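You operate a simulated robot arm through the tools that you are given. There is no shell and no other tool. Be economical: measure what you need, move in short steps, check, and stop when the job is done.

Carry out the task below with a simulated robot arm. There is one attempt and no reset: what you move stays moved.

TASK
Glue the cream cabin block on the teal boat's deck.
Fine: one dab, teal arm parked, let it set, then free the vice.
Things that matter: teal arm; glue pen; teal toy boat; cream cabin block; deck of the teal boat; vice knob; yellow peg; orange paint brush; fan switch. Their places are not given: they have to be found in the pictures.

It is judged by the outcome, as a careful person would: the job done as asked, and still so three seconds after it is handed in. It fails if anything else is knocked over, pushed out of place, dropped, spilled or broken.

THE ROBOT
A 6-joint arm with a two-finger parallel gripper, fixed in place. Base frame: the origin is at the foot of the arm, x ahead of it, y to its left, z up; the work surface is at about z = 0.745. Lengths are in m, angles in degrees, forces in N, time in s.
With the tool pointing down near the work surface it reaches from about 0.28 to 0.74 m from the base axis. Its first joint turns from -66.0 to 66.0 degrees. Payload 2.45 kg.
The TCP is the grasp point between the finger pads, 0.024 m short of the fingertips. In the tool frame z runs along the fingers and y along their closing line. Largest opening 0.068 m; finger width 0.017, thickness 0.01; the body of the gripper, 0.04 by 0.07 m, starts 0.041 m behind the TCP.
Orientation is that of the tool frame in the base frame, as [roll, pitch, yaw] about the fixed x, y, z axes, in that order (R = Rz(yaw) Ry(pitch) Rx(roll)). With the fingers straight down and closing along the base's y, the tool's x points along the base's -x, its y along +y and its z along -z.

THE INTERFACE
- The arm moves only by the tool arm_command. Its argument "motion" is a list that holds one entry, the list of rows, each a list of 7 numbers: the shift along the tool's x, y, z in units of 150 mm (1.0 is 150 mm), then the turn, a rotation vector about the tool's x, y, z in units of 60 degrees (1.0 is 60 degrees), then the opening, from 0 (shut) to 1 (fully open). In form: [[[x, y, z, rx, ry, rz, claw], ...]]. A call has 1 to 12 rows; each row is the pose to reach, as a shift and turn from the pose commanded when the call began, along the tool's axes at that moment. A call with a number of a shift or a turn outside -1 to 1 is refused whole. Each row takes 0.2 s and may step no farther than 0.05 m and 8.6 degrees from the row before; otherwise, or with a gripper value out of range, the whole call is refused. Where a pose cannot be reached the arm comes as near as it can. A force on the tool above 50 N (or 10 N above the force at the start of the call, whichever is more), or a blocked arm, ends the call early, and 0.2 s more pass. Each finger travels about 0.108 m/s and halts on what it meets, pressing with about 32 N; the grip force reading is that of the motor and also rises with nothing between the fingers. The clock runs only during rows and for 0.2 s after the last one: add rows that repeat a pose to give the fingers time. It gives the time, the measured TCP pose, the force on the tool (base axes), the opening and the grip force at its end, in the units of the frame above (readings bear some noise).
- Cameras (640 x 400 px; columns grow to the right, rows downward): "scene" is fixed at [0.1647, 0.4194, 1.4491]; the picture's right is [-0.74, -0.67, 0.00], its down [-0.47, 0.53, -0.70] and it looks along [0.47, -0.52, -0.71] (base axes); focal length 328 px, centre (320, 200). "wrist" rides on the gripper at [-0.032, 0, -0.039] in the tool frame; the picture's right is [0.00, -1.00, 0.00], its down [0.97, 0.00, -0.24] and it looks along [0.24, 0.00, 0.97] (tool axes); focal length 218 px, centre (320, 200).
- grab_frame(camera): a new picture of that camera. The clock stands still meanwhile.
- locate(camera, pixels): for up to 12 pixels [column, row] of the newest picture of that camera ("zoom" is the newest enlarged one), the place [x, y, z] in the base frame of the surface seen there, good to about 0.003 m. The clock stands still meanwhile.
- enlarge(camera, box): a new picture of the part [left, top, right, bottom] of that camera's present view, enlarged. The clock stands still meanwhile.
- sign_off(): hands the job in; it is judged then, once.

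Work in short steps. Measure before you move; look again where a grasp or a placing could have gone wrong, and mend it. You have 80 turns and 54 pictures in all, those below and enlarged ones among them. Open the gripper and draw the arm clear of the work before you hand the job in, unless the task says otherwise; then end with one line.

The tools are called after "Call:" as name(argument=value, ...) on one line, values as JSON. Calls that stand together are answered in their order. arm_command: Moves the arm, as the interface text tells. Its arguments: {"type":"object","properties":{"motion":{"type":"array"}},"required":["motion"]} The other tools are called the same way: grab_frame (camera) takes a picture; locate (camera, pixels) gives the place of the surface under pixels of a picture; enlarge (camera, box) takes an enlarged picture of a part of a camera's view; sign_off () hands the job in.

At the start:

```text
t: 0.0
ee_pos: [0.454, 0.1166, 1.1437]
orientation: [180.0, 0.0, 180.0]
wrist_force: [0.5, 0.5, -0.3]
finger_gap: 0.068
grip_force: 0.0
```

scene: 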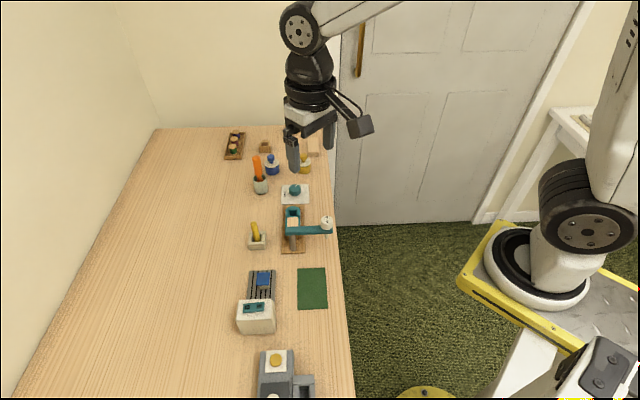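
wrist: 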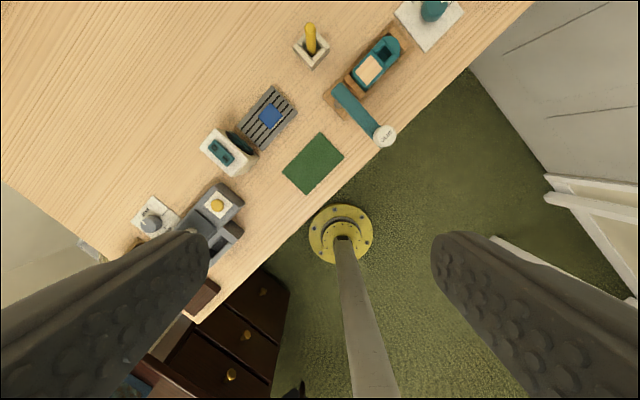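

The scene shows a bench with a boat in a vice near (293,222), a teal arm with a white knob at (327,223), and other items. I enlarge the key regions to identify them.

Call:
enlarge(camera="scene", box=[220, 120, 350, 200])

Call:
enlarge(camera="scene", box=[230, 175, 360, 255])

Call:
enlarge(camera="scene", box=[220, 255, 420, 400])

Call:
enlarge(camera="wrist", box=[280, 0, 480, 140])

```text
4.92 times, centred on (285, 160) of scene
```

zoom: 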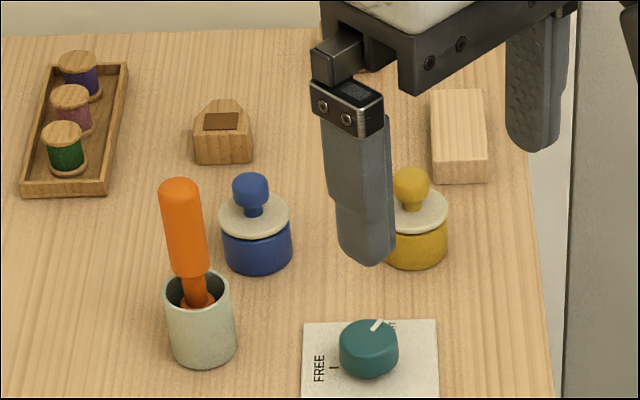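

```text
4.92 times, centred on (295, 215) of scene
```

zoom: 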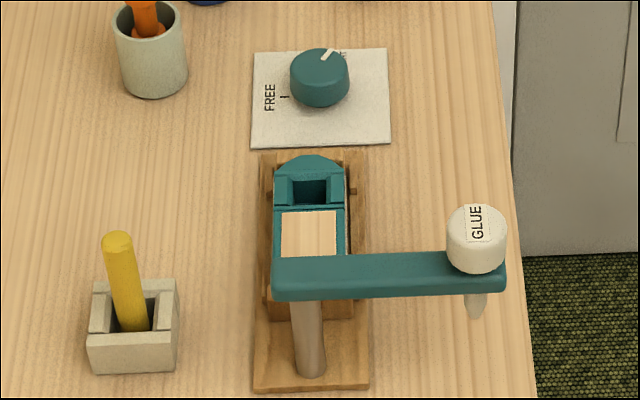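

```text
2.76 times, centred on (320, 328) of scene
```

zoom: 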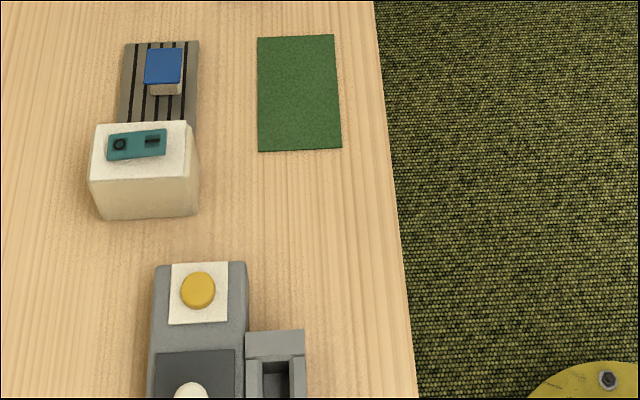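

```text
2.86 times, centred on (380, 70) of wrist
```

zoom: 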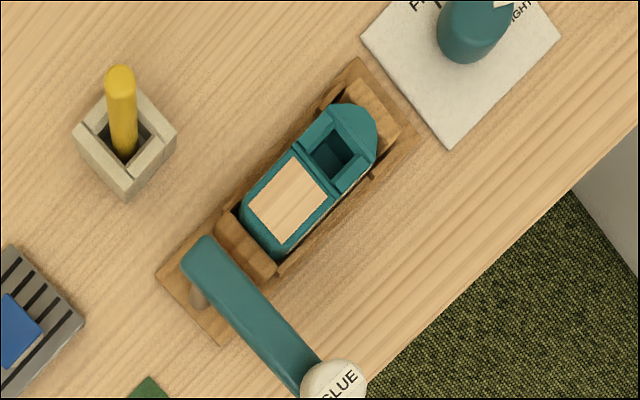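

The lower-left of the wrist view has a grey machine, a knob on a plate and more. I enlarge these.

Call:
enlarge(camera="wrist", box=[70, 80, 350, 260])

Call:
locate(camera="scene", pixels=[[275, 360], [255, 308], [263, 278], [293, 222], [327, 224], [295, 188], [258, 165], [255, 230], [265, 147], [314, 150], [312, 290], [282, 232]])

```text
2.22 times, centred on (210, 170) of wrist
```

zoom: 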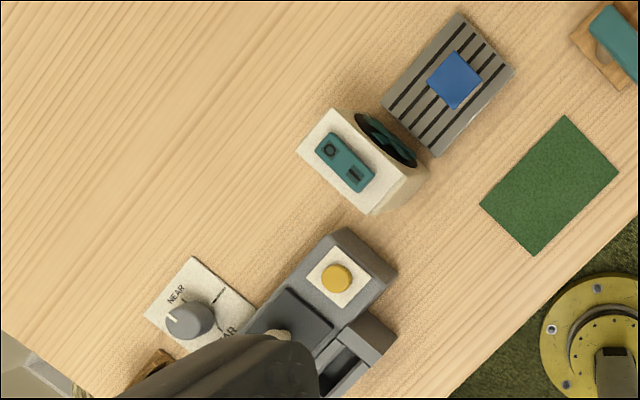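

```text
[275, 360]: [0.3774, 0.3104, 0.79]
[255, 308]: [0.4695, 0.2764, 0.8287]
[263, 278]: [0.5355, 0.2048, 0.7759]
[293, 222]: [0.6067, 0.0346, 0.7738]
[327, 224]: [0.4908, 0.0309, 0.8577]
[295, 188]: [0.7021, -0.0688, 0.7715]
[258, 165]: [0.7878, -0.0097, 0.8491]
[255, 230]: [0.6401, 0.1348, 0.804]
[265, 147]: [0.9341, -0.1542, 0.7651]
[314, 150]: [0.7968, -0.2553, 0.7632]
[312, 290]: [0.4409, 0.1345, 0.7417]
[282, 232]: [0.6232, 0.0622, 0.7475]
```

The cabin block isn't clearly identified yet; there's a blue‑topped block on a rack at (0.535,0.205) and something in the grey machine. I move the gripper over (0.42,0.25) at height to look.

Call:
arm_command(motion=[[[0.1, 0.25, 0, 0, 0, 0, 1], [0.15, 0.5, 0, 0, 0, 0, 1], [0.2, 0.75, 0.1, 0, 0, 0, 1], [0.3, 1, 0.1, 0, 0, 0, 1], [0.3, 1, 0.1, 0, 0, 0, 1]]])

Call:
grab_frame(camera="wrist")

Call:
grab_frame(camera="scene")

```text
t: 1.2
ee_pos: [0.4069, 0.2669, 1.1284]
orientation: [-179.9, 0.0, 180.0]
wrist_force: [-1.7, -0.6, -0.1]
finger_gap: 0.0678
grip_force: 0.0
```

```text
46 pictures are left
```

wrist: 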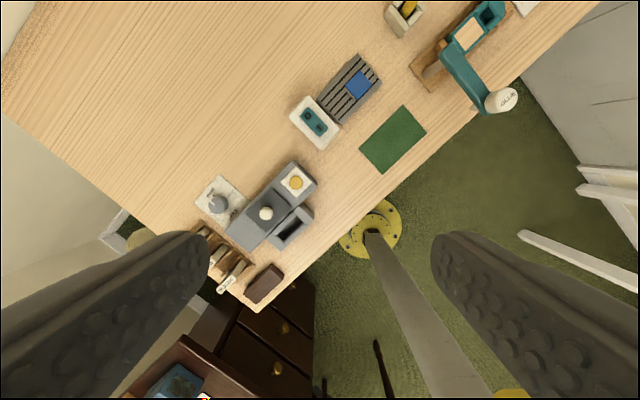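

```text
45 pictures are left
```

scene: 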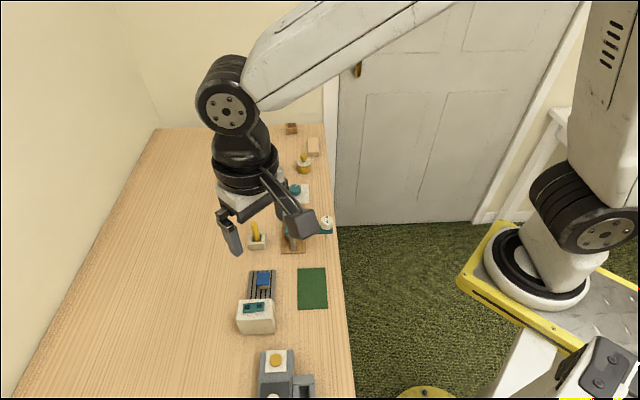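

Call:
enlarge(camera="wrist", box=[180, 150, 340, 310])

Call:
enlarge(camera="wrist", box=[280, 0, 540, 180])

Call:
enlarge(camera="scene", box=[225, 255, 305, 345])

```text
2.50 times, centred on (260, 230) of wrist
```

zoom: 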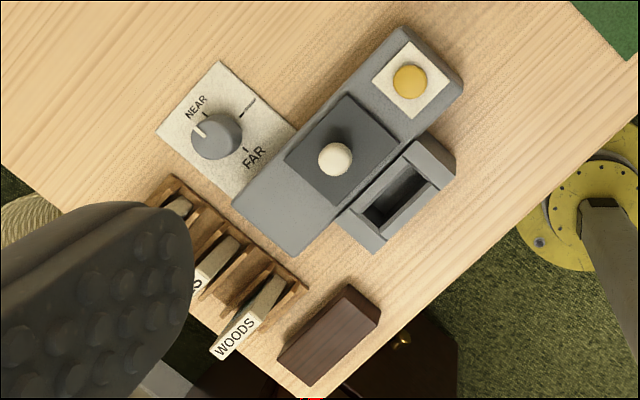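

```text
2.22 times, centred on (410, 90) of wrist
```

zoom: 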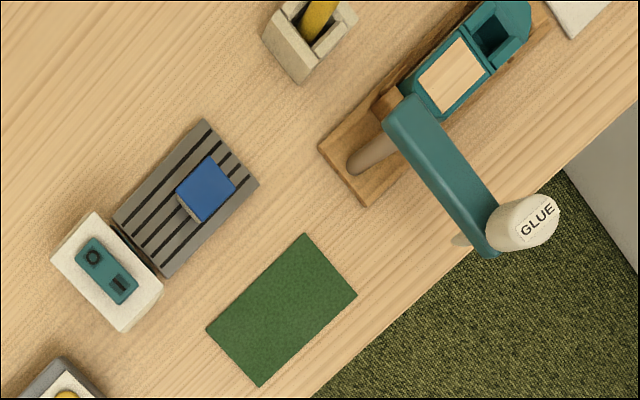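

```text
4.44 times, centred on (265, 300) of scene
```

zoom: 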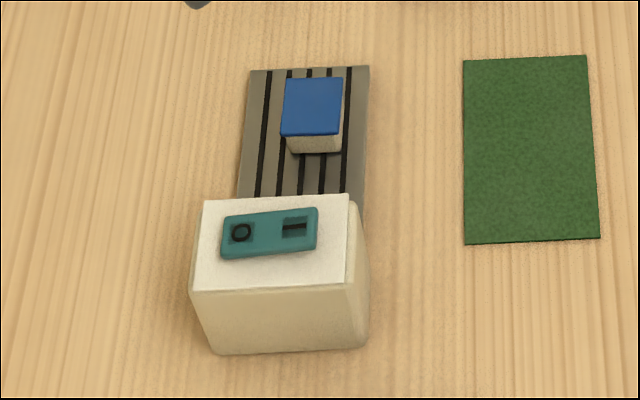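

The cabin block must be the cream block with the blue roof, on the drying rack at (0.535,0.205); the boat's bare wooden patch is on the deck. I move over the boat for a close view of arm, pen and knob.

Call:
arm_command(motion=[[[-0.2, -0.2, 0, 0, 0, 0, 1], [-0.4, -0.4, 0, 0, 0, 0, 1], [-0.6, -0.6, 0, 0, 0, 0, 1], [-0.8, -0.8, 0, 0, 0, 0, 1], [-1, -1, 0, 0, 0, 0, 1]]])

Call:
arm_command(motion=[[[-0.1, -0.2, 0.2, 0, 0, 0, 1], [-0.2, -0.4, 0.4, 0, 0, 0, 1], [-0.2, -0.4, 0.6, 0, 0, 0, 1], [-0.2, -0.4, 0.6, 0, 0, 0, 1]]])

Call:
grab_frame(camera="wrist")

```text
t: 2.4
ee_pos: [0.5581, 0.117, 1.1293]
orientation: [-179.9, 0.0, -180.0]
wrist_force: [-0.1, 0.1, 0.6]
finger_gap: 0.0682
grip_force: 0.0
```

```text
t: 3.4
ee_pos: [0.5881, 0.0565, 1.0399]
orientation: [-180.0, 0.1, -180.0]
wrist_force: [-0.6, -0.3, 0.2]
finger_gap: 0.0678
grip_force: 0.1
```

```text
41 pictures are left
```

wrist: 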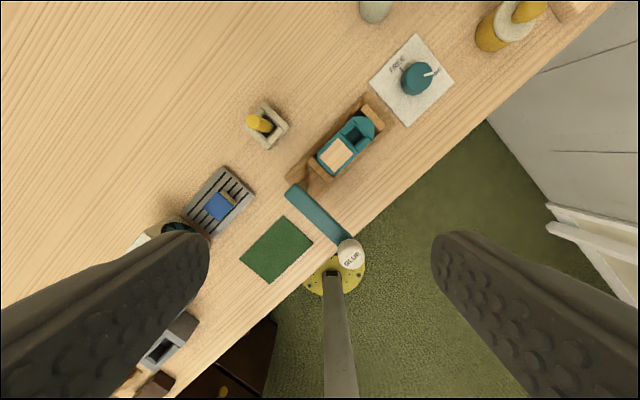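

Call:
enlarge(camera="wrist", box=[270, 80, 430, 280])

Call:
locate(camera="wrist", pixels=[[293, 192], [342, 237], [350, 253], [320, 214], [318, 150], [339, 139], [353, 151], [332, 170], [336, 154], [362, 131], [418, 75], [433, 72]])

Call:
enlarge(camera="wrist", box=[160, 150, 270, 240])

Call:
enlarge(camera="wrist", box=[360, 20, 470, 130])

```text
2.00 times, centred on (350, 180) of wrist
```

zoom: 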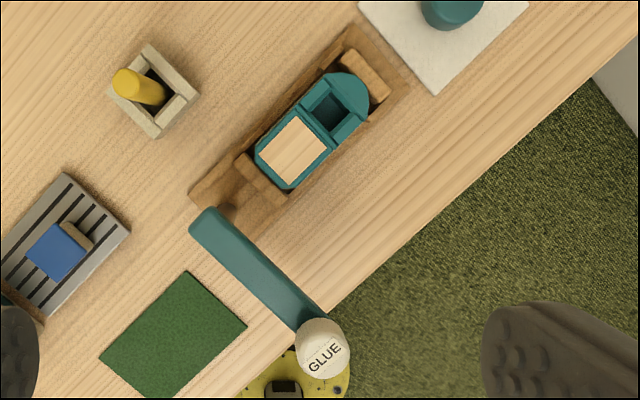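

```text
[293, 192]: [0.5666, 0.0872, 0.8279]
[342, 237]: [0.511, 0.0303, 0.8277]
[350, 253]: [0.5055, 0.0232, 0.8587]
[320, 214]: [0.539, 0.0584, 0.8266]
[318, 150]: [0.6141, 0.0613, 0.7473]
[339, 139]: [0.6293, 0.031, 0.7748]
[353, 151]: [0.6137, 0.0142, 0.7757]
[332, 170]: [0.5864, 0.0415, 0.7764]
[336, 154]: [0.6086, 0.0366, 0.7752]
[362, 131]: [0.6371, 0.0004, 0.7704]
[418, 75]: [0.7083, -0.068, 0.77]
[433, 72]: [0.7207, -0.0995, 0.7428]
```

```text
4.44 times, centred on (215, 195) of wrist
```

zoom: 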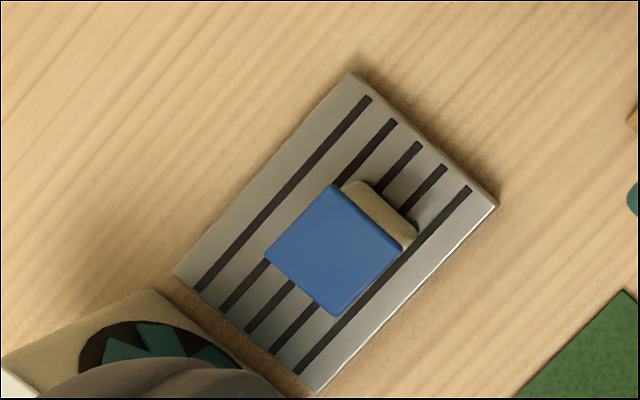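

```text
3.64 times, centred on (415, 75) of wrist
```

zoom: 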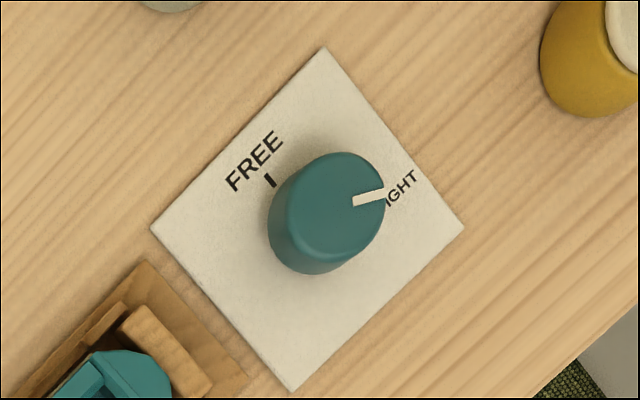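

Now I check the scene view, and locate arm ends, block and rack more precisely.

Call:
enlarge(camera="scene", box=[270, 190, 350, 260])

Call:
locate(camera="wrist", pixels=[[286, 190], [294, 183], [288, 198], [305, 195], [347, 242], [354, 266], [340, 255], [363, 254], [350, 241], [213, 206], [227, 192], [205, 214]])

```text
5.71 times, centred on (310, 225) of scene
```

zoom: 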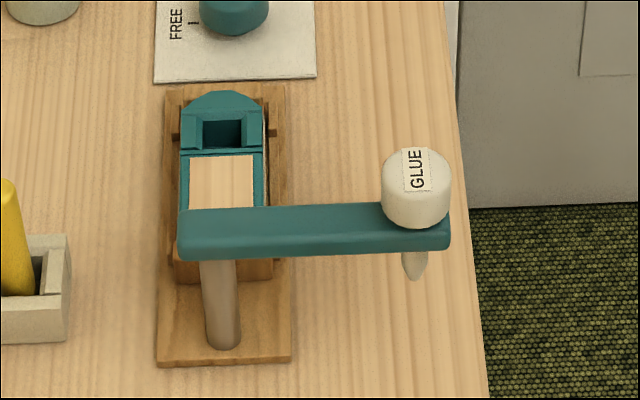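

```text
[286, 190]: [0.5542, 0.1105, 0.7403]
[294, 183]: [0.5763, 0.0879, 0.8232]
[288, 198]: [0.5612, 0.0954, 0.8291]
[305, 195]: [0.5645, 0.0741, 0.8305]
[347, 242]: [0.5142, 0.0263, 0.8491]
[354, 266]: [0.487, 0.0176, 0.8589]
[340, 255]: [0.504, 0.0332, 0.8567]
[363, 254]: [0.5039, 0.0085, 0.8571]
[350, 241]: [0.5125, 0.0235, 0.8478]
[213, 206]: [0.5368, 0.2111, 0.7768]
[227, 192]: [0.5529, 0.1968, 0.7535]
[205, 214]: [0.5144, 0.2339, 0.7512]
```

The post stands at zoom (222,345), the pen tip at (415,278), the cap at (416,185). I locate those.

Call:
locate(camera="zoom", pixels=[[222, 343], [218, 275], [183, 212], [183, 235], [415, 275], [416, 180], [190, 157], [253, 155], [252, 205], [192, 206], [440, 222], [222, 130]])

```text
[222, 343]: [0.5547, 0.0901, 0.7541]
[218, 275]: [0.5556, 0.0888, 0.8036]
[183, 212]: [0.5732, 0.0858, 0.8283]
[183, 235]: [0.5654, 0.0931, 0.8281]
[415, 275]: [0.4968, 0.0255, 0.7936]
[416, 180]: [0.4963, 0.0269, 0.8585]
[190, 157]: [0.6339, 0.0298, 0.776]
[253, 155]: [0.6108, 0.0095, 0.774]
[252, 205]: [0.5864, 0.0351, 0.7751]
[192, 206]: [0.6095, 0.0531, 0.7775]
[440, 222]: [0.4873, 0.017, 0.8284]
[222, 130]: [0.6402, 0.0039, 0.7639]
```

The geometry: pivot ≈(0.562,0.083), beam along −135°, beam top z 0.828, pen cap at (0.501,0.021,0.859), deck centre (0.610,0.032,0.776). I plan to straddle the beam with the fingers, tool x toward the pen, so I turn +45° and come down to z≈0.90 over the beam middle.

Call:
arm_command(motion=[[[0.06, 0, 0.15, 0, 0, -0.13, 1], [0.13, -0.01, 0.3, 0, 0, -0.26, 1], [0.2, -0.02, 0.45, 0, 0, -0.39, 1], [0.27, -0.03, 0.6, 0, 0, -0.52, 1], [0.34, -0.03, 0.75, 0, 0, -0.65, 1], [0.38, -0.03, 0.9, 0, 0, -0.75, 1], [0.38, -0.03, 0.9, 0, 0, -0.75, 1]]])

Call:
grab_frame(camera="wrist")

Call:
enlarge(camera="scene", box=[250, 170, 370, 270])

```text
t: 5.0
ee_pos: [0.5311, 0.0527, 0.9029]
orientation: [179.9, 0.0, -134.9]
wrist_force: [0.0, -0.1, -0.8]
finger_gap: 0.0679
grip_force: 0.0
```

```text
36 pictures are left
```

wrist: 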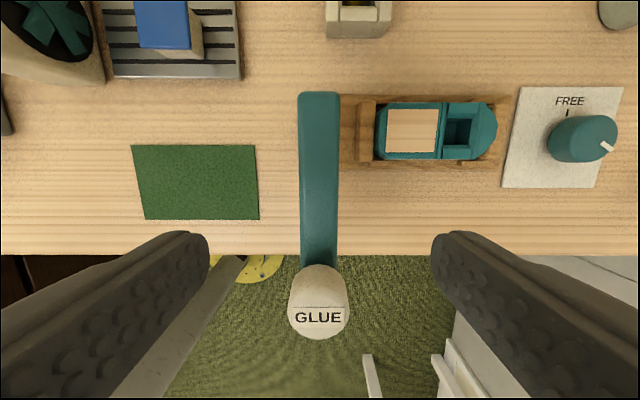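

```text
4.00 times, centred on (310, 220) of scene
```

zoom: 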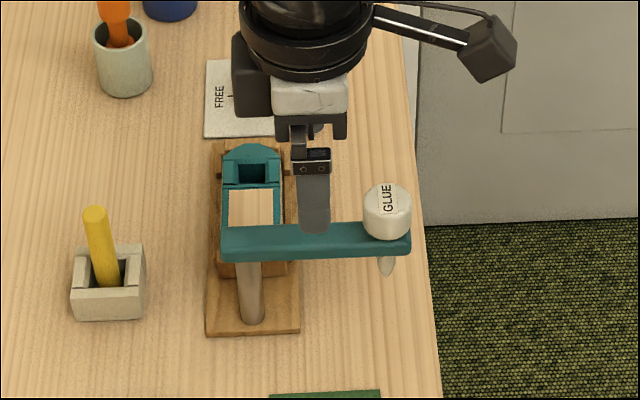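

The beam is centred between the fingers (cols 300–339). I check exact heights around it.

Call:
locate(camera="wrist", pixels=[[302, 150], [336, 150], [319, 97], [319, 190], [319, 285], [388, 110], [437, 110], [437, 152], [388, 150], [319, 265], [581, 135], [607, 146]])

```text
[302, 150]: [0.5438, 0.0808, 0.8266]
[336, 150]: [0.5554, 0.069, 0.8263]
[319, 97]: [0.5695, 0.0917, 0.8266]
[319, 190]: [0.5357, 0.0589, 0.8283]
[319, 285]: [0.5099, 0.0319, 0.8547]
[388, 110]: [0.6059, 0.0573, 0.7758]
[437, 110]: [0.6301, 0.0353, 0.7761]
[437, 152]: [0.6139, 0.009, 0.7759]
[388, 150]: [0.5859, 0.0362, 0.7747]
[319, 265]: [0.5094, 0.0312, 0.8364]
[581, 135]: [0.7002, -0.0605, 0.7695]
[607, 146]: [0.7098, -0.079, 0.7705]
```

I descend to z≈0.833 so the tips reach just under the beam, then narrow the fingers loosely around it.

Call:
arm_command(motion=[[[0, 0, 0.2, 0, 0, 0, 1], [0, 0, 0.4, 0, 0, 0, 1], [0, 0, 0.46, 0, 0, 0, 0.7], [0, 0, 0.46, 0, 0, 0, 0.42], [0, 0, 0.46, 0, 0, 0, 0.42]]])

```text
t: 6.2
ee_pos: [0.5325, 0.053, 0.8347]
orientation: [-180.0, 0.1, -135.0]
wrist_force: [-0.8, 0.3, -0.1]
finger_gap: 0.0289
grip_force: 0.0
```

I swing the beam 45° CCW about the pivot (radius ≈0.042).

Call:
arm_command(motion=[[[-0.0024, -0.0365, 0, 0, 0, -0.125, 0.42], [-0.0095, -0.0725, 0, 0, 0, -0.25, 0.42], [-0.0213, -0.107, 0, 0, 0, -0.375, 0.42], [-0.0375, -0.14, 0, 0, 0, -0.5, 0.42], [-0.0579, -0.17, 0, 0, 0, -0.625, 0.42], [-0.082, -0.198, 0, 0, 0, -0.75, 0.42], [-0.082, -0.198, 0, 0, 0, -0.75, 0.42]]])

Call:
grab_frame(camera="wrist")

```text
t: 7.8
ee_pos: [0.5616, 0.0391, 0.8357]
orientation: [180.0, -0.1, -89.9]
wrist_force: [0.2, 0.2, -0.1]
finger_gap: 0.0284
grip_force: 0.1
```

```text
34 pictures are left
```

wrist: 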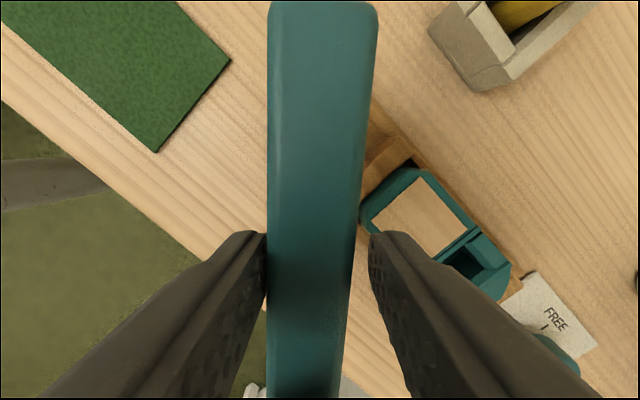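

The beam follows freely (slight lag). I swing the second 45°, then narrow the fingers to centre the beam.

Call:
arm_command(motion=[[[-0.0024, -0.0365, 0, 0, 0, -0.125, 0.42], [-0.0095, -0.0725, 0, 0, 0, -0.25, 0.42], [-0.0213, -0.107, 0, 0, 0, -0.375, 0.42], [-0.0375, -0.14, 0, 0, 0, -0.5, 0.42], [-0.0579, -0.17, 0, 0, 0, -0.625, 0.42], [-0.082, -0.198, 0, 0, 0, -0.75, 0.42], [-0.082, -0.198, 0, 0, 0, -0.75, 0.29], [-0.082, -0.198, 0, 0, 0, -0.75, 0.29]]])

Call:
enlarge(camera="scene", box=[250, 170, 370, 270])

Call:
grab_frame(camera="wrist")

```text
t: 9.6
ee_pos: [0.5919, 0.0523, 0.835]
orientation: [-179.9, -0.1, -44.8]
wrist_force: [0.3, 1.5, -0.9]
finger_gap: 0.022
grip_force: 38.9
```

```text
4.00 times, centred on (310, 220) of scene
```

zoom: 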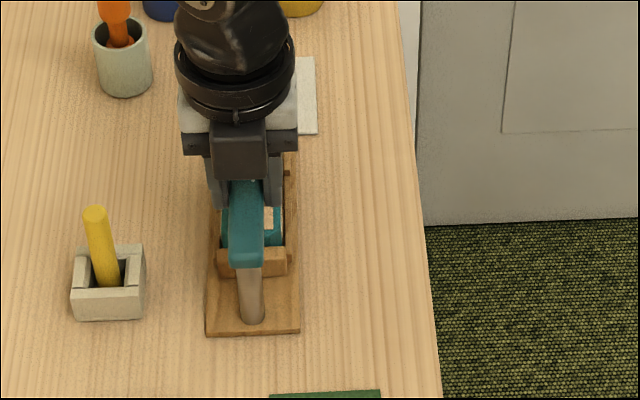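

```text
32 pictures are left
```

wrist: 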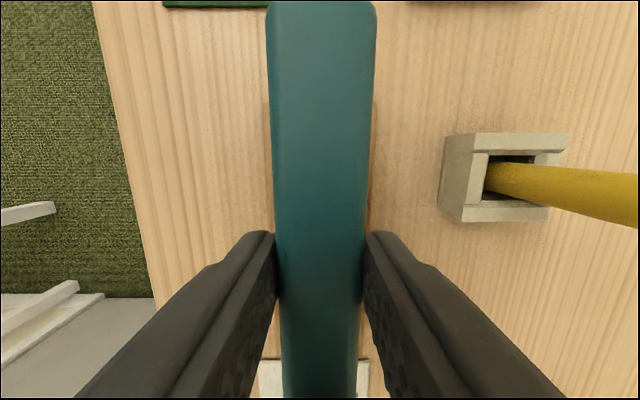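

The beam now lies along the boat axis. I open, rise 0.10 m and look at where the pen sits.

Call:
arm_command(motion=[[[0, 0, 0, 0, 0, 0, 0.8], [0, 0, 0, 0, 0, 0, 1], [0, 0, -0.25, 0, 0, 0, 1], [0, 0, -0.5, 0, 0, 0, 1], [0, 0, -0.75, 0, 0, 0, 1], [0, 0, -0.75, 0, 0, 0, 1]]])

Call:
grab_frame(camera="wrist")

Call:
enlarge(camera="scene", box=[260, 180, 340, 250])

```text
t: 11.0
ee_pos: [0.5902, 0.0526, 0.9492]
orientation: [-180.0, 0.0, -45.0]
wrist_force: [0.1, 0.7, -0.6]
finger_gap: 0.0682
grip_force: 0.0
```

```text
31 pictures are left
```

wrist: 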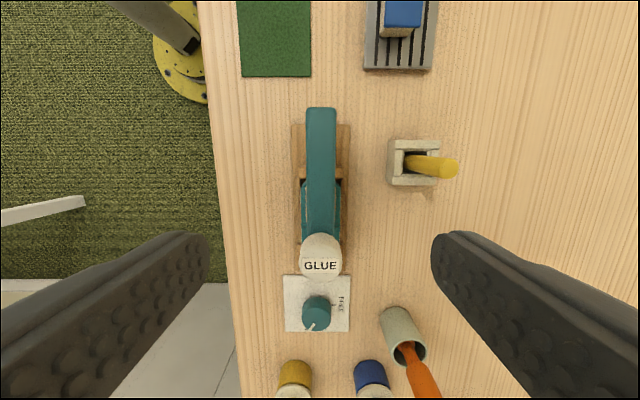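

```text
5.71 times, centred on (300, 215) of scene
```

zoom: 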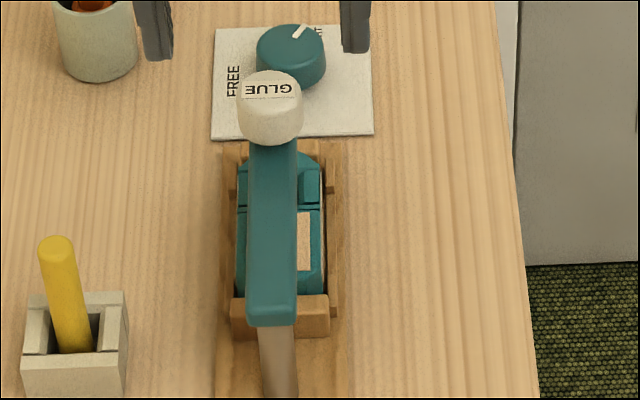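

Call:
locate(camera="wrist", pixels=[[320, 240], [306, 256], [338, 256], [321, 272], [320, 112], [308, 150], [335, 150], [320, 200], [418, 155], [452, 168]])

Call:
locate(camera="zoom", pixels=[[268, 82], [270, 130], [270, 150], [270, 310], [303, 215], [303, 270], [275, 365]])

```text
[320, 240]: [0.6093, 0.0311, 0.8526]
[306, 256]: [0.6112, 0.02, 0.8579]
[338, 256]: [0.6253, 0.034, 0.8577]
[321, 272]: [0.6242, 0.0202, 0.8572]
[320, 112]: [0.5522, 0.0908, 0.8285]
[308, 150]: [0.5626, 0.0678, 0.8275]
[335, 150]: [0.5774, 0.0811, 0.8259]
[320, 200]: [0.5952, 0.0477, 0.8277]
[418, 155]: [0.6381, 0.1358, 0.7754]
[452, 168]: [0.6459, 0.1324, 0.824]
```

```text
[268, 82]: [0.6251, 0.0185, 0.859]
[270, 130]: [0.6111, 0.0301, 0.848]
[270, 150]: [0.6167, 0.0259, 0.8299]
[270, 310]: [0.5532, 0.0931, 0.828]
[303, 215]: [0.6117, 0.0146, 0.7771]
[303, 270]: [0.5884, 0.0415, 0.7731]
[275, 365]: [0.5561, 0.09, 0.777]
```

The cap centre is at ≈(0.618,0.0265,0.858): on the deck, about 10 mm forward of its centre. I close the fingers and hover just above the cap.

Call:
arm_command(motion=[[[0.1, -0.008, 0, 0, 0, 0, 0.5], [0.254, -0.008, 0, 0, 0, 0, 0], [0.254, -0.008, 0.15, 0, 0, 0, 0], [0.254, -0.008, 0.3, 0, 0, 0, 0], [0.254, -0.008, 0.37, 0, 0, 0, 0], [0.254, -0.008, 0.37, 0, 0, 0, 0]]])

Call:
enlarge(camera="scene", box=[260, 180, 340, 250])

```text
t: 12.4
ee_pos: [0.6192, 0.0264, 0.8916]
orientation: [-180.0, 0.0, -45.0]
wrist_force: [0.4, 0.2, 0.2]
finger_gap: 0.0
grip_force: 23.6
```

```text
5.71 times, centred on (300, 215) of scene
```

zoom: 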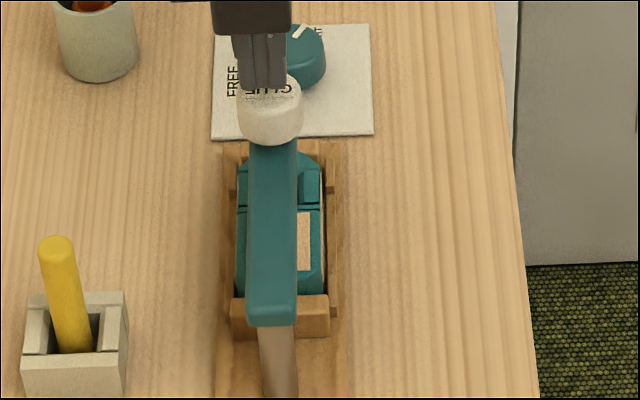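

The fingertips are just above the cap. I press down slowly, without lifting, reading the force.

Call:
arm_command(motion=[[[0, 0, 0.03, 0, 0, 0, 0], [0, 0, 0.05, 0, 0, 0, 0], [0, 0, 0.065, 0, 0, 0, 0], [0, 0, 0.08, 0, 0, 0, 0]]])

Call:
enlarge(camera="scene", box=[260, 180, 340, 250])

```text
t: 13.4
ee_pos: [0.6187, 0.0249, 0.8799]
orientation: [-179.9, 0.0, -45.1]
wrist_force: [-0.9, -0.1, 0.9]
finger_gap: 0.0001
grip_force: 23.7
```

```text
5.71 times, centred on (300, 215) of scene
```

zoom: 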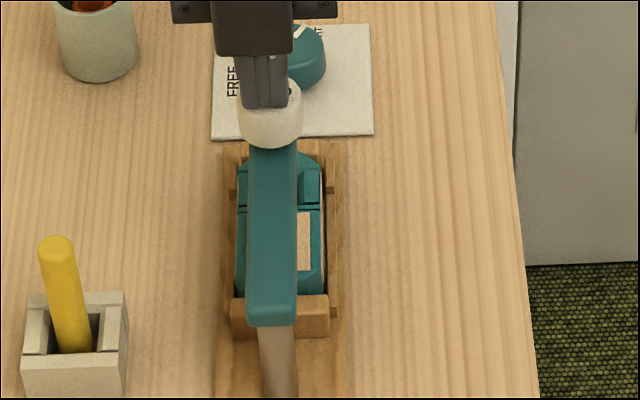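

Force is light still; the cap appears to be yielding. I continue down another ~8 mm.

Call:
arm_command(motion=[[[0, 0, 0.02, 0, 0, 0, 0], [0, 0, 0.04, 0, 0, 0, 0], [0, 0, 0.055, 0, 0, 0, 0]]])

Call:
enlarge(camera="scene", box=[260, 180, 340, 250])

```text
t: 14.2
ee_pos: [0.6181, 0.0254, 0.8714]
orientation: [-179.9, -0.1, -45.0]
wrist_force: [0.5, -0.8, 2.2]
finger_gap: 0.0
grip_force: 23.3
```

```text
5.71 times, centred on (300, 215) of scene
```

zoom: 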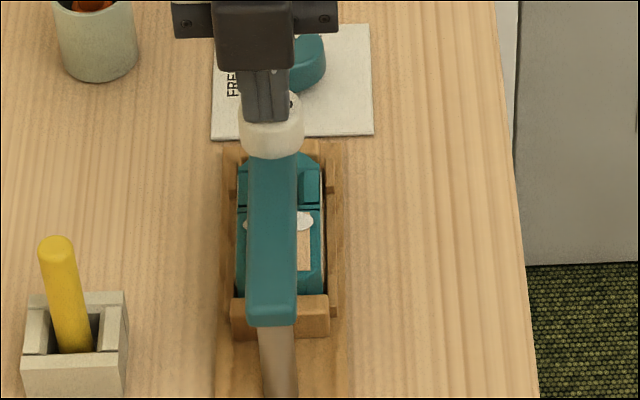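

A white glue dab has appeared on the deck (zoom (303,220)). I lift straight off, move back over the beam middle, open, and straddle it again.

Call:
arm_command(motion=[[[0, 0, -0.25, 0, 0, 0, 0], [0, 0, -0.5, 0, 0, 0, 0], [-0.15, 0.004, -0.55, 0, 0, 0, 0.5], [-0.26, 0.006, -0.55, 0, 0, 0, 1], [-0.26, 0.006, -0.55, 0, 0, 0, 1], [-0.26, 0.006, -0.4, 0, 0, 0, 1], [-0.26, 0.006, -0.245, 0, 0, 0, 0.7], [-0.26, 0.006, -0.245, 0, 0, 0, 0.42], [-0.26, 0.006, -0.245, 0, 0, 0, 0.42]]])

Call:
grab_frame(camera="wrist")

```text
t: 16.2
ee_pos: [0.5905, 0.0545, 0.9084]
orientation: [-179.9, 0.0, -45.0]
wrist_force: [0.8, -0.4, -0.8]
finger_gap: 0.0288
grip_force: 0.1
```

```text
26 pictures are left
```

wrist: 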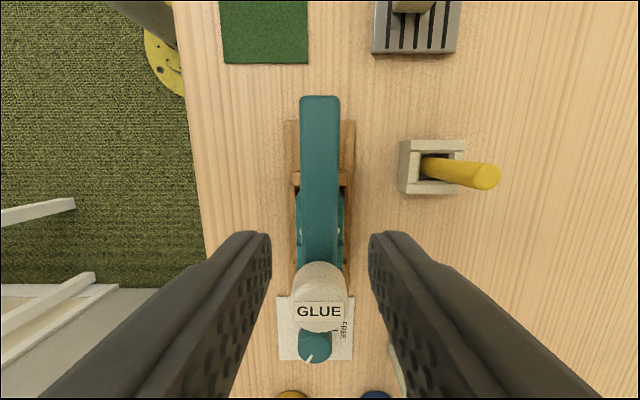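

I misjudged the sign; TCP is at z 0.908, still above the beam, which is well centred. I descend to 0.835 with the fingers wider.

Call:
arm_command(motion=[[[0, 0, 0, 0, 0, 0, 0.8], [0, 0, 0.25, 0, 0, 0, 0.8], [0, 0, 0.485, 0, 0, 0, 0.8], [0, 0, 0.485, 0, 0, 0, 0.45], [0, 0, 0.485, 0, 0, 0, 0.4]]])

Call:
arm_command(motion=[[[-0.0024, 0.0365, 0, 0, 0, 0.125, 0.42], [-0.0095, 0.0725, 0, 0, 0, 0.25, 0.42], [-0.0213, 0.107, 0, 0, 0, 0.375, 0.42], [-0.0375, 0.14, 0, 0, 0, 0.5, 0.42], [-0.0579, 0.17, 0, 0, 0, 0.625, 0.42], [-0.082, 0.198, 0, 0, 0, 0.75, 0.42], [-0.082, 0.198, 0, 0, 0, 0.75, 0.42]]])

```text
t: 17.4
ee_pos: [0.5909, 0.0534, 0.8344]
orientation: [-180.0, 0.1, -45.0]
wrist_force: [0.4, 0.3, 0.7]
finger_gap: 0.0273
grip_force: 0.1
```

```text
t: 19.0
ee_pos: [0.5602, 0.041, 0.836]
orientation: [-179.9, -0.1, -90.2]
wrist_force: [-0.2, 0.1, -0.4]
finger_gap: 0.0285
grip_force: 0.3
```

Halfway back. I do the remaining 45° and centre the beam at the parked angle, then open and rise.

Call:
arm_command(motion=[[[-0.0024, 0.0365, 0, 0, 0, 0.125, 0.42], [-0.0095, 0.0725, 0, 0, 0, 0.25, 0.42], [-0.0213, 0.107, 0, 0, 0, 0.375, 0.42], [-0.0375, 0.14, 0, 0, 0, 0.5, 0.42], [-0.0579, 0.17, 0, 0, 0, 0.625, 0.42], [-0.082, 0.198, 0, 0, 0, 0.75, 0.42], [-0.082, 0.198, 0, 0, 0, 0.75, 0.29], [-0.082, 0.198, 0, 0, 0, 0.75, 0.29]]])

Call:
arm_command(motion=[[[0, 0, 0, 0, 0, 0, 0.8], [0, 0, 0, 0, 0, 0, 1], [0, 0, -0.3, 0, 0, 0, 1], [0, 0, -0.6, 0, 0, 0, 1], [0, 0, -0.8, 0, 0, 0, 1], [0, 0, -0.8, 0, 0, 0, 1]]])

Call:
grab_frame(camera="wrist")

```text
t: 20.8
ee_pos: [0.5308, 0.0541, 0.836]
orientation: [-180.0, 0.0, -135.1]
wrist_force: [1.4, -2.5, -2.7]
finger_gap: 0.0217
grip_force: 39.0
```

```text
t: 22.2
ee_pos: [0.5314, 0.0531, 0.9539]
orientation: [-179.9, 0.0, -134.9]
wrist_force: [-0.1, 0.5, -0.2]
finger_gap: 0.0681
grip_force: 0.1
```

```text
25 pictures are left
```

wrist: 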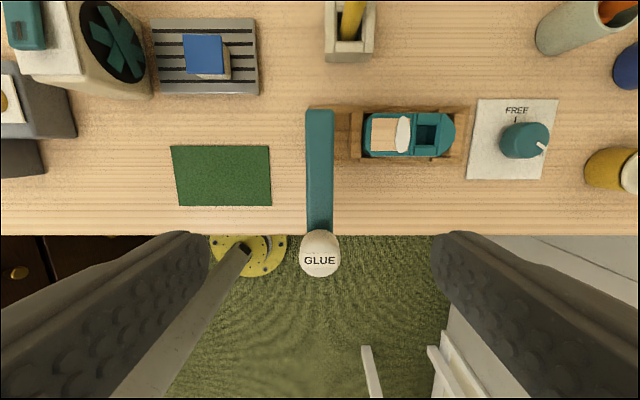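

The arm is parked as before and one dab lies on the deck at (403,134). Now I move over the blue‑roofed block on the rack to measure it.

Call:
arm_command(motion=[[[-0.2, 0.18, 0, 0, 0, 0, 1], [-0.4, 0.36, 0, 0, 0, 0, 1], [-0.6, 0.54, 0, 0, 0, 0, 1], [-0.773, 0.716, 0.1, 0, 0, 0, 1], [-0.773, 0.716, 0.29, 0, 0, 0, 1], [-0.773, 0.716, 0.29, 0, 0, 0, 1]]])

Call:
grab_frame(camera="wrist")

Call:
enlarge(camera="scene", box=[225, 195, 345, 285])

```text
t: 23.6
ee_pos: [0.5378, 0.2118, 0.9119]
orientation: [-180.0, 0.1, -135.2]
wrist_force: [0.8, 0.5, -0.3]
finger_gap: 0.0678
grip_force: 0.0
```

```text
24 pictures are left
```

wrist: 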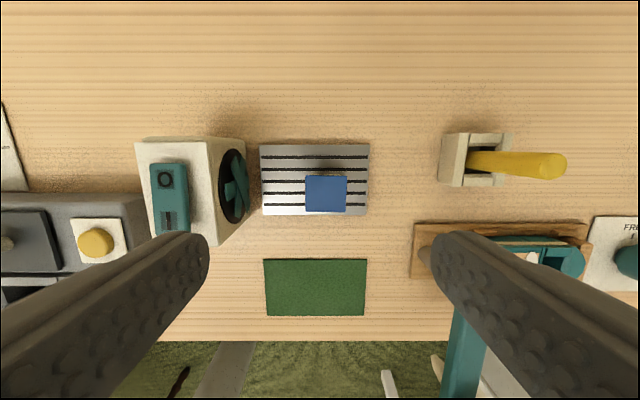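

```text
4.44 times, centred on (285, 240) of scene
```

zoom: 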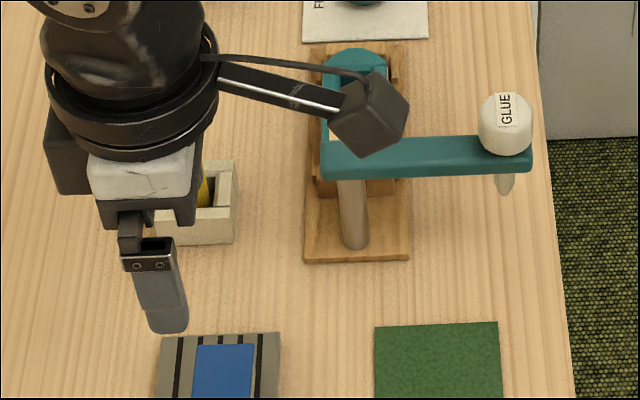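

I measure the block's roof corners, sides and rack.

Call:
enlarge(camera="wrist", box=[250, 130, 380, 225])

Call:
locate(camera="zoom", pixels=[[277, 230], [470, 230], [277, 385], [470, 385], [375, 305], [375, 100], [550, 385], [160, 385], [375, 218], [573, 250]])

```text
4.21 times, centred on (315, 178) of wrist
```

zoom: 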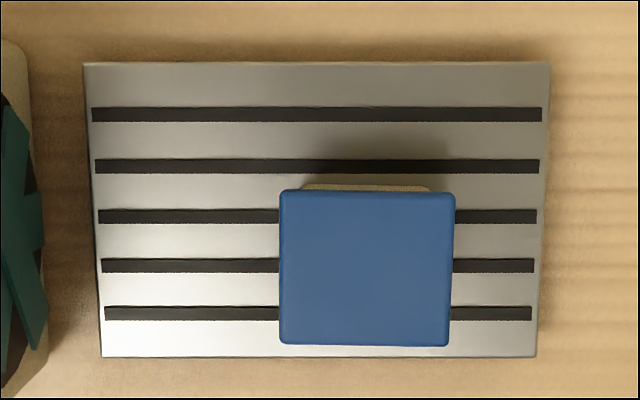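

```text
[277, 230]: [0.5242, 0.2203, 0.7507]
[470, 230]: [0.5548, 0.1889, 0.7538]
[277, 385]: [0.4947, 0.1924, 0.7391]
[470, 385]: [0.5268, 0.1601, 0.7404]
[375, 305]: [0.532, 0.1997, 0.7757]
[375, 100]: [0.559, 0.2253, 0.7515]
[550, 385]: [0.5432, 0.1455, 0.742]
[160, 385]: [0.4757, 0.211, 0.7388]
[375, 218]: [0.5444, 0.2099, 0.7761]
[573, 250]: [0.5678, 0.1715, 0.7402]
```

I locate the roof corners themselves.

Call:
locate(camera="zoom", pixels=[[284, 196], [450, 198], [446, 340], [284, 340], [283, 265], [450, 265], [365, 193], [365, 342], [365, 187]])

Call:
enlarge(camera="scene", box=[235, 260, 295, 305])

```text
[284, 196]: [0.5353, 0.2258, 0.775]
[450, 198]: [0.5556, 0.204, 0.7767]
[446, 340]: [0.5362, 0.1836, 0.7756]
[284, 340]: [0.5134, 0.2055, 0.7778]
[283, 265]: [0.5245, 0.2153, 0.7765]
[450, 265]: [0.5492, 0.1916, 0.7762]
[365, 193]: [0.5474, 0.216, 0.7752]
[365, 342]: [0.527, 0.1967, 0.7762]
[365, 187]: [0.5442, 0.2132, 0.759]
```

```text
8.89 times, centred on (265, 282) of scene
```

zoom: 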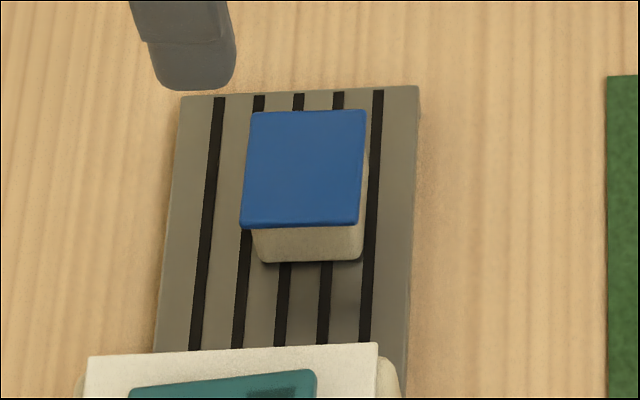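

Block: roof centre ≈(0.535,0.2045), 0.031×0.029 m, top z 0.776, aligned with the table axes. I turn −90° (yaw 135) so the fingers close across the boat's axis, centring over the block.

Call:
arm_command(motion=[[[0.01, 0, 0, 0, 0, 0.13, 1], [0.02, 0, 0, 0, 0, 0.26, 1], [0.03, -0.01, 0, 0, 0, 0.39, 1], [0.04, -0.02, 0, 0, 0, 0.52, 1], [0.047, -0.02, 0, 0, 0, 0.65, 1], [0.047, -0.02, 0, 0, 0, 0.75, 1]]])

Call:
arm_command(motion=[[[0, 0, 0, 0, 0, 0.13, 1], [0, 0, 0, 0, 0, 0.26, 1], [0, 0, 0, 0, 0, 0.39, 1], [0, 0, 0, 0, 0, 0.52, 1], [0, 0, 0, 0, 0, 0.65, 1], [0, 0, 0, 0, 0, 0.75, 1], [0, 0, 0, 0, 0, 0.75, 1]]])

Call:
grab_frame(camera="wrist")

```text
t: 25.0
ee_pos: [0.534, 0.2042, 0.9119]
orientation: [180.0, 0.0, 179.7]
wrist_force: [0.5, 0.1, -0.4]
finger_gap: 0.068
grip_force: 0.0
```

```text
t: 26.6
ee_pos: [0.5339, 0.2046, 0.9121]
orientation: [179.9, 0.0, 134.9]
wrist_force: [-0.6, 0.7, 0.7]
finger_gap: 0.068
grip_force: 0.1
```

```text
20 pictures are left
```

wrist: 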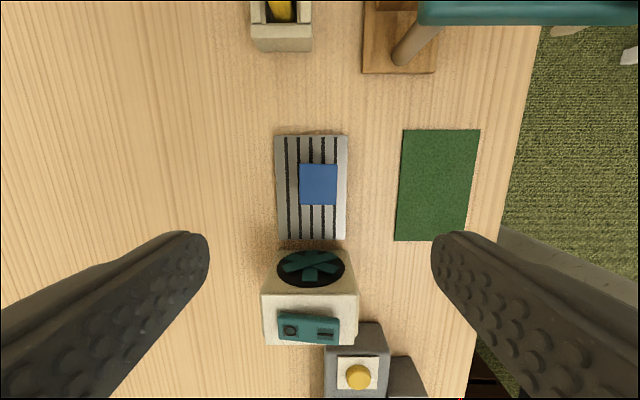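

The block is centred between the fingers. Something boxy sticks out on the gripper's +x side; I check its height against the fan before descending.

Call:
enlarge(camera="scene", box=[170, 160, 330, 340])

```text
2.22 times, centred on (250, 250) of scene
```

zoom: 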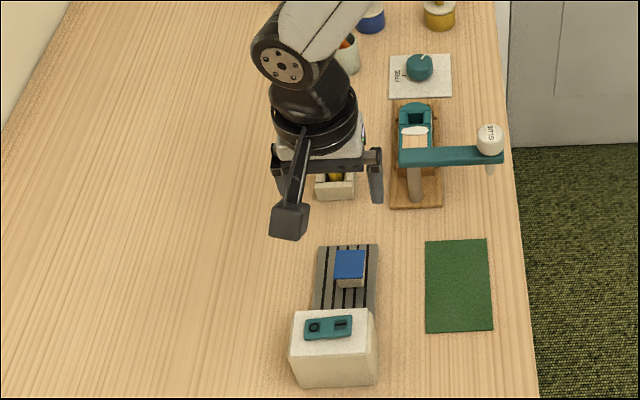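

Call:
locate(camera="zoom", pixels=[[283, 235], [290, 215], [303, 233], [335, 315], [345, 375]])

```text
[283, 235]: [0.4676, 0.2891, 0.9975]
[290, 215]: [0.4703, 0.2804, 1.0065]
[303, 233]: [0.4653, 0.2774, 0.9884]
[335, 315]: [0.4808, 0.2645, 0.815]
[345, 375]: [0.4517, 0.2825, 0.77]
```

The box's bottom stays ~0.03 m above the fan's top at grasp depth. I descend to z≈0.788 (tips at 0.764, rack at 0.752) and close.

Call:
arm_command(motion=[[[0, 0, 0.25, 0, 0, 0, 1], [0, 0, 0.5, 0, 0, 0, 1], [0, 0, 0.7, 0, 0, 0, 1], [0, 0, 0.827, 0, 0, 0, 1], [0, 0, 0.827, 0, 0, 0, 0.7], [0, 0, 0.827, 0, 0, 0, 0.4], [0, 0, 0.827, 0, 0, 0, 0.35], [0, 0, 0.827, 0, 0, 0, 0.35]]])

Call:
grab_frame(camera="wrist")

```text
t: 28.4
ee_pos: [0.5353, 0.2036, 0.7876]
orientation: [180.0, 0.0, 135.0]
wrist_force: [0.0, -0.1, 0.9]
finger_gap: 0.0293
grip_force: 32.1
```

```text
18 pictures are left
```

wrist: 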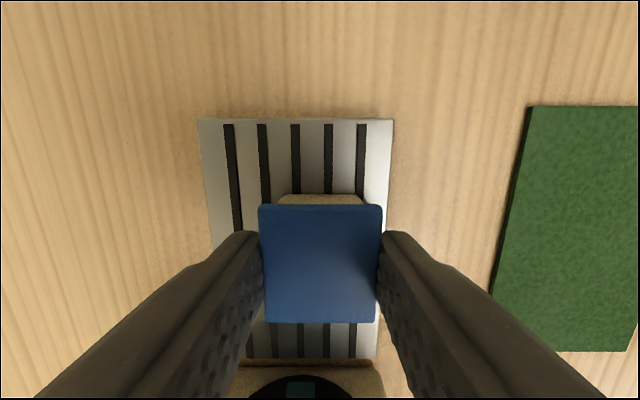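

Gripped at 29 mm (roof edge). I lift to z≈0.92 and carry it towards the boat.

Call:
arm_command(motion=[[[0, 0, -0.1, 0, 0, 0, 0.3], [0, 0, -0.3, 0, 0, 0, 0.3], [0, 0, -0.6, 0, 0, 0, 0.3], [0, 0, -0.87, 0, 0, 0, 0.3], [-0.25, -0.1, -0.87, 0, 0, 0, 0.3], [-0.5, -0.2, -0.87, 0, 0, 0, 0.3], [-0.75, -0.3, -0.87, 0, 0, 0, 0.3], [-1, -0.4, -0.87, 0, 0, 0, 0.3], [-1, -0.452, -0.87, 0, 0, 0, 0.3], [-1, -0.452, -0.87, 0, 0, 0, 0.3]]])

Call:
arm_command(motion=[[[-0.1, 0, 0, 0, 0, 0, 0.3], [-0.166, 0, 0, 0, 0, 0, 0.3], [-0.166, 0, 0, 0, 0, 0, 0.3]]])

Call:
grab_frame(camera="wrist")

```text
t: 30.6
ee_pos: [0.5908, 0.0495, 0.9185]
orientation: [179.9, 0.0, 135.0]
wrist_force: [-0.2, 0.2, 0.0]
finger_gap: 0.0293
grip_force: 32.3
```

```text
t: 31.4
ee_pos: [0.6104, 0.0321, 0.9195]
orientation: [-180.0, 0.0, 135.1]
wrist_force: [0.5, -0.7, 0.5]
finger_gap: 0.0294
grip_force: 32.0
```

```text
17 pictures are left
```

wrist: 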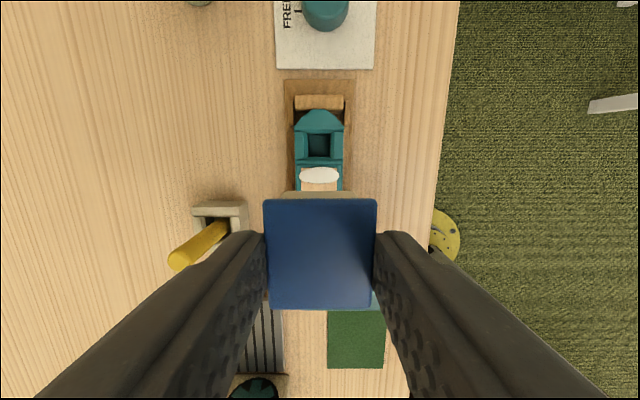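

The block hangs level; dab visible at (319,175). I locate the dab and boat edges to check the target.

Call:
locate(camera="wrist", pixels=[[303, 175], [336, 175], [319, 169], [319, 181], [302, 186], [337, 186], [319, 161], [296, 180], [342, 180], [319, 190]])

```text
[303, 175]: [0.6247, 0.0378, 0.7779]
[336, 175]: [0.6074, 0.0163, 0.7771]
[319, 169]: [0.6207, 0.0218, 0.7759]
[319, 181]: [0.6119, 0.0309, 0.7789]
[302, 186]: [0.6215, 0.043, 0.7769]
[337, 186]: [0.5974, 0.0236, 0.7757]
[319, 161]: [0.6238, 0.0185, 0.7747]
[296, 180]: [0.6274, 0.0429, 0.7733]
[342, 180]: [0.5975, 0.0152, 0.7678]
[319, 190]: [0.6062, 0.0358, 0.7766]
```

The dab centre is (0.616,0.027); aiming the block at (0.612,0.031) covers it and fits the deck. I lower to just above contact.

Call:
arm_command(motion=[[[-0.01, 0, 0.2, 0, 0, 0, 0.3], [-0.01, 0, 0.4, 0, 0, 0, 0.3], [-0.01, 0, 0.55, 0, 0, 0, 0.3], [-0.01, 0, 0.65, 0, 0, 0, 0.3], [-0.01, 0, 0.65, 0, 0, 0, 0.3]]])

Call:
enlarge(camera="scene", box=[255, 175, 345, 245])

```text
t: 32.6
ee_pos: [0.6109, 0.0313, 0.8205]
orientation: [179.8, 0.0, 135.0]
wrist_force: [0.2, 0.4, 0.0]
finger_gap: 0.0291
grip_force: 32.4
```

```text
5.71 times, centred on (300, 210) of scene
```

zoom: 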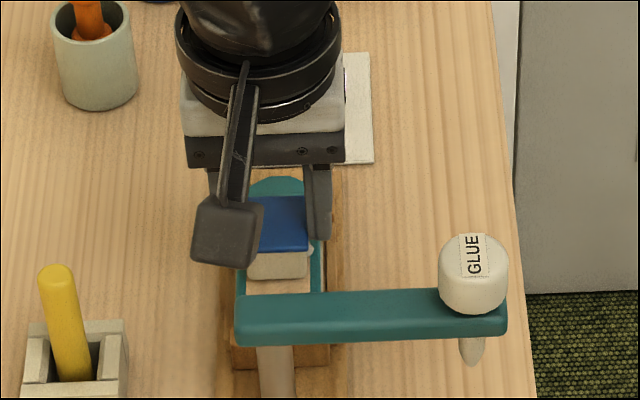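

Aligned. I lower the last ~9 mm slowly until a light contact.

Call:
arm_command(motion=[[[0, 0, 0.02, 0, 0, 0, 0.3], [0, 0, 0.035, 0, 0, 0, 0.3], [0, 0, 0.045, 0, 0, 0, 0.3], [0, 0, 0.055, 0, 0, 0, 0.3], [0, 0, 0.062, 0, 0, 0, 0.3]]])

```text
t: 33.8
ee_pos: [0.6135, 0.032, 0.8133]
orientation: [179.7, 0.2, 135.0]
wrist_force: [-3.8, 2.2, 30.5]
finger_gap: 0.0292
grip_force: 32.6
```

Contact made (30 N). I ease off the pressure slightly, hold for a couple of seconds, and look.

Call:
arm_command(motion=[[[0, 0, -0.007, 0, 0, 0, 0.3], [0, 0, -0.007, 0, 0, 0, 0.3], [0, 0, -0.007, 0, 0, 0, 0.3], [0, 0, -0.007, 0, 0, 0, 0.3], [0, 0, -0.007, 0, 0, 0, 0.3], [0, 0, -0.007, 0, 0, 0, 0.3], [0, 0, -0.007, 0, 0, 0, 0.3], [0, 0, -0.007, 0, 0, 0, 0.3], [0, 0, -0.007, 0, 0, 0, 0.3], [0, 0, -0.007, 0, 0, 0, 0.3]]])

Call:
enlarge(camera="scene", box=[255, 175, 345, 245])

```text
t: 36.0
ee_pos: [0.6119, 0.0318, 0.8125]
orientation: [180.0, -0.1, 135.0]
wrist_force: [0.3, -0.7, 22.6]
finger_gap: 0.0292
grip_force: 31.8
```

```text
5.71 times, centred on (300, 210) of scene
```

zoom: 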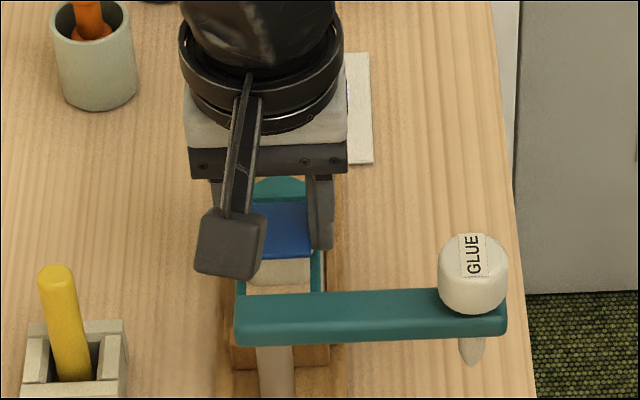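

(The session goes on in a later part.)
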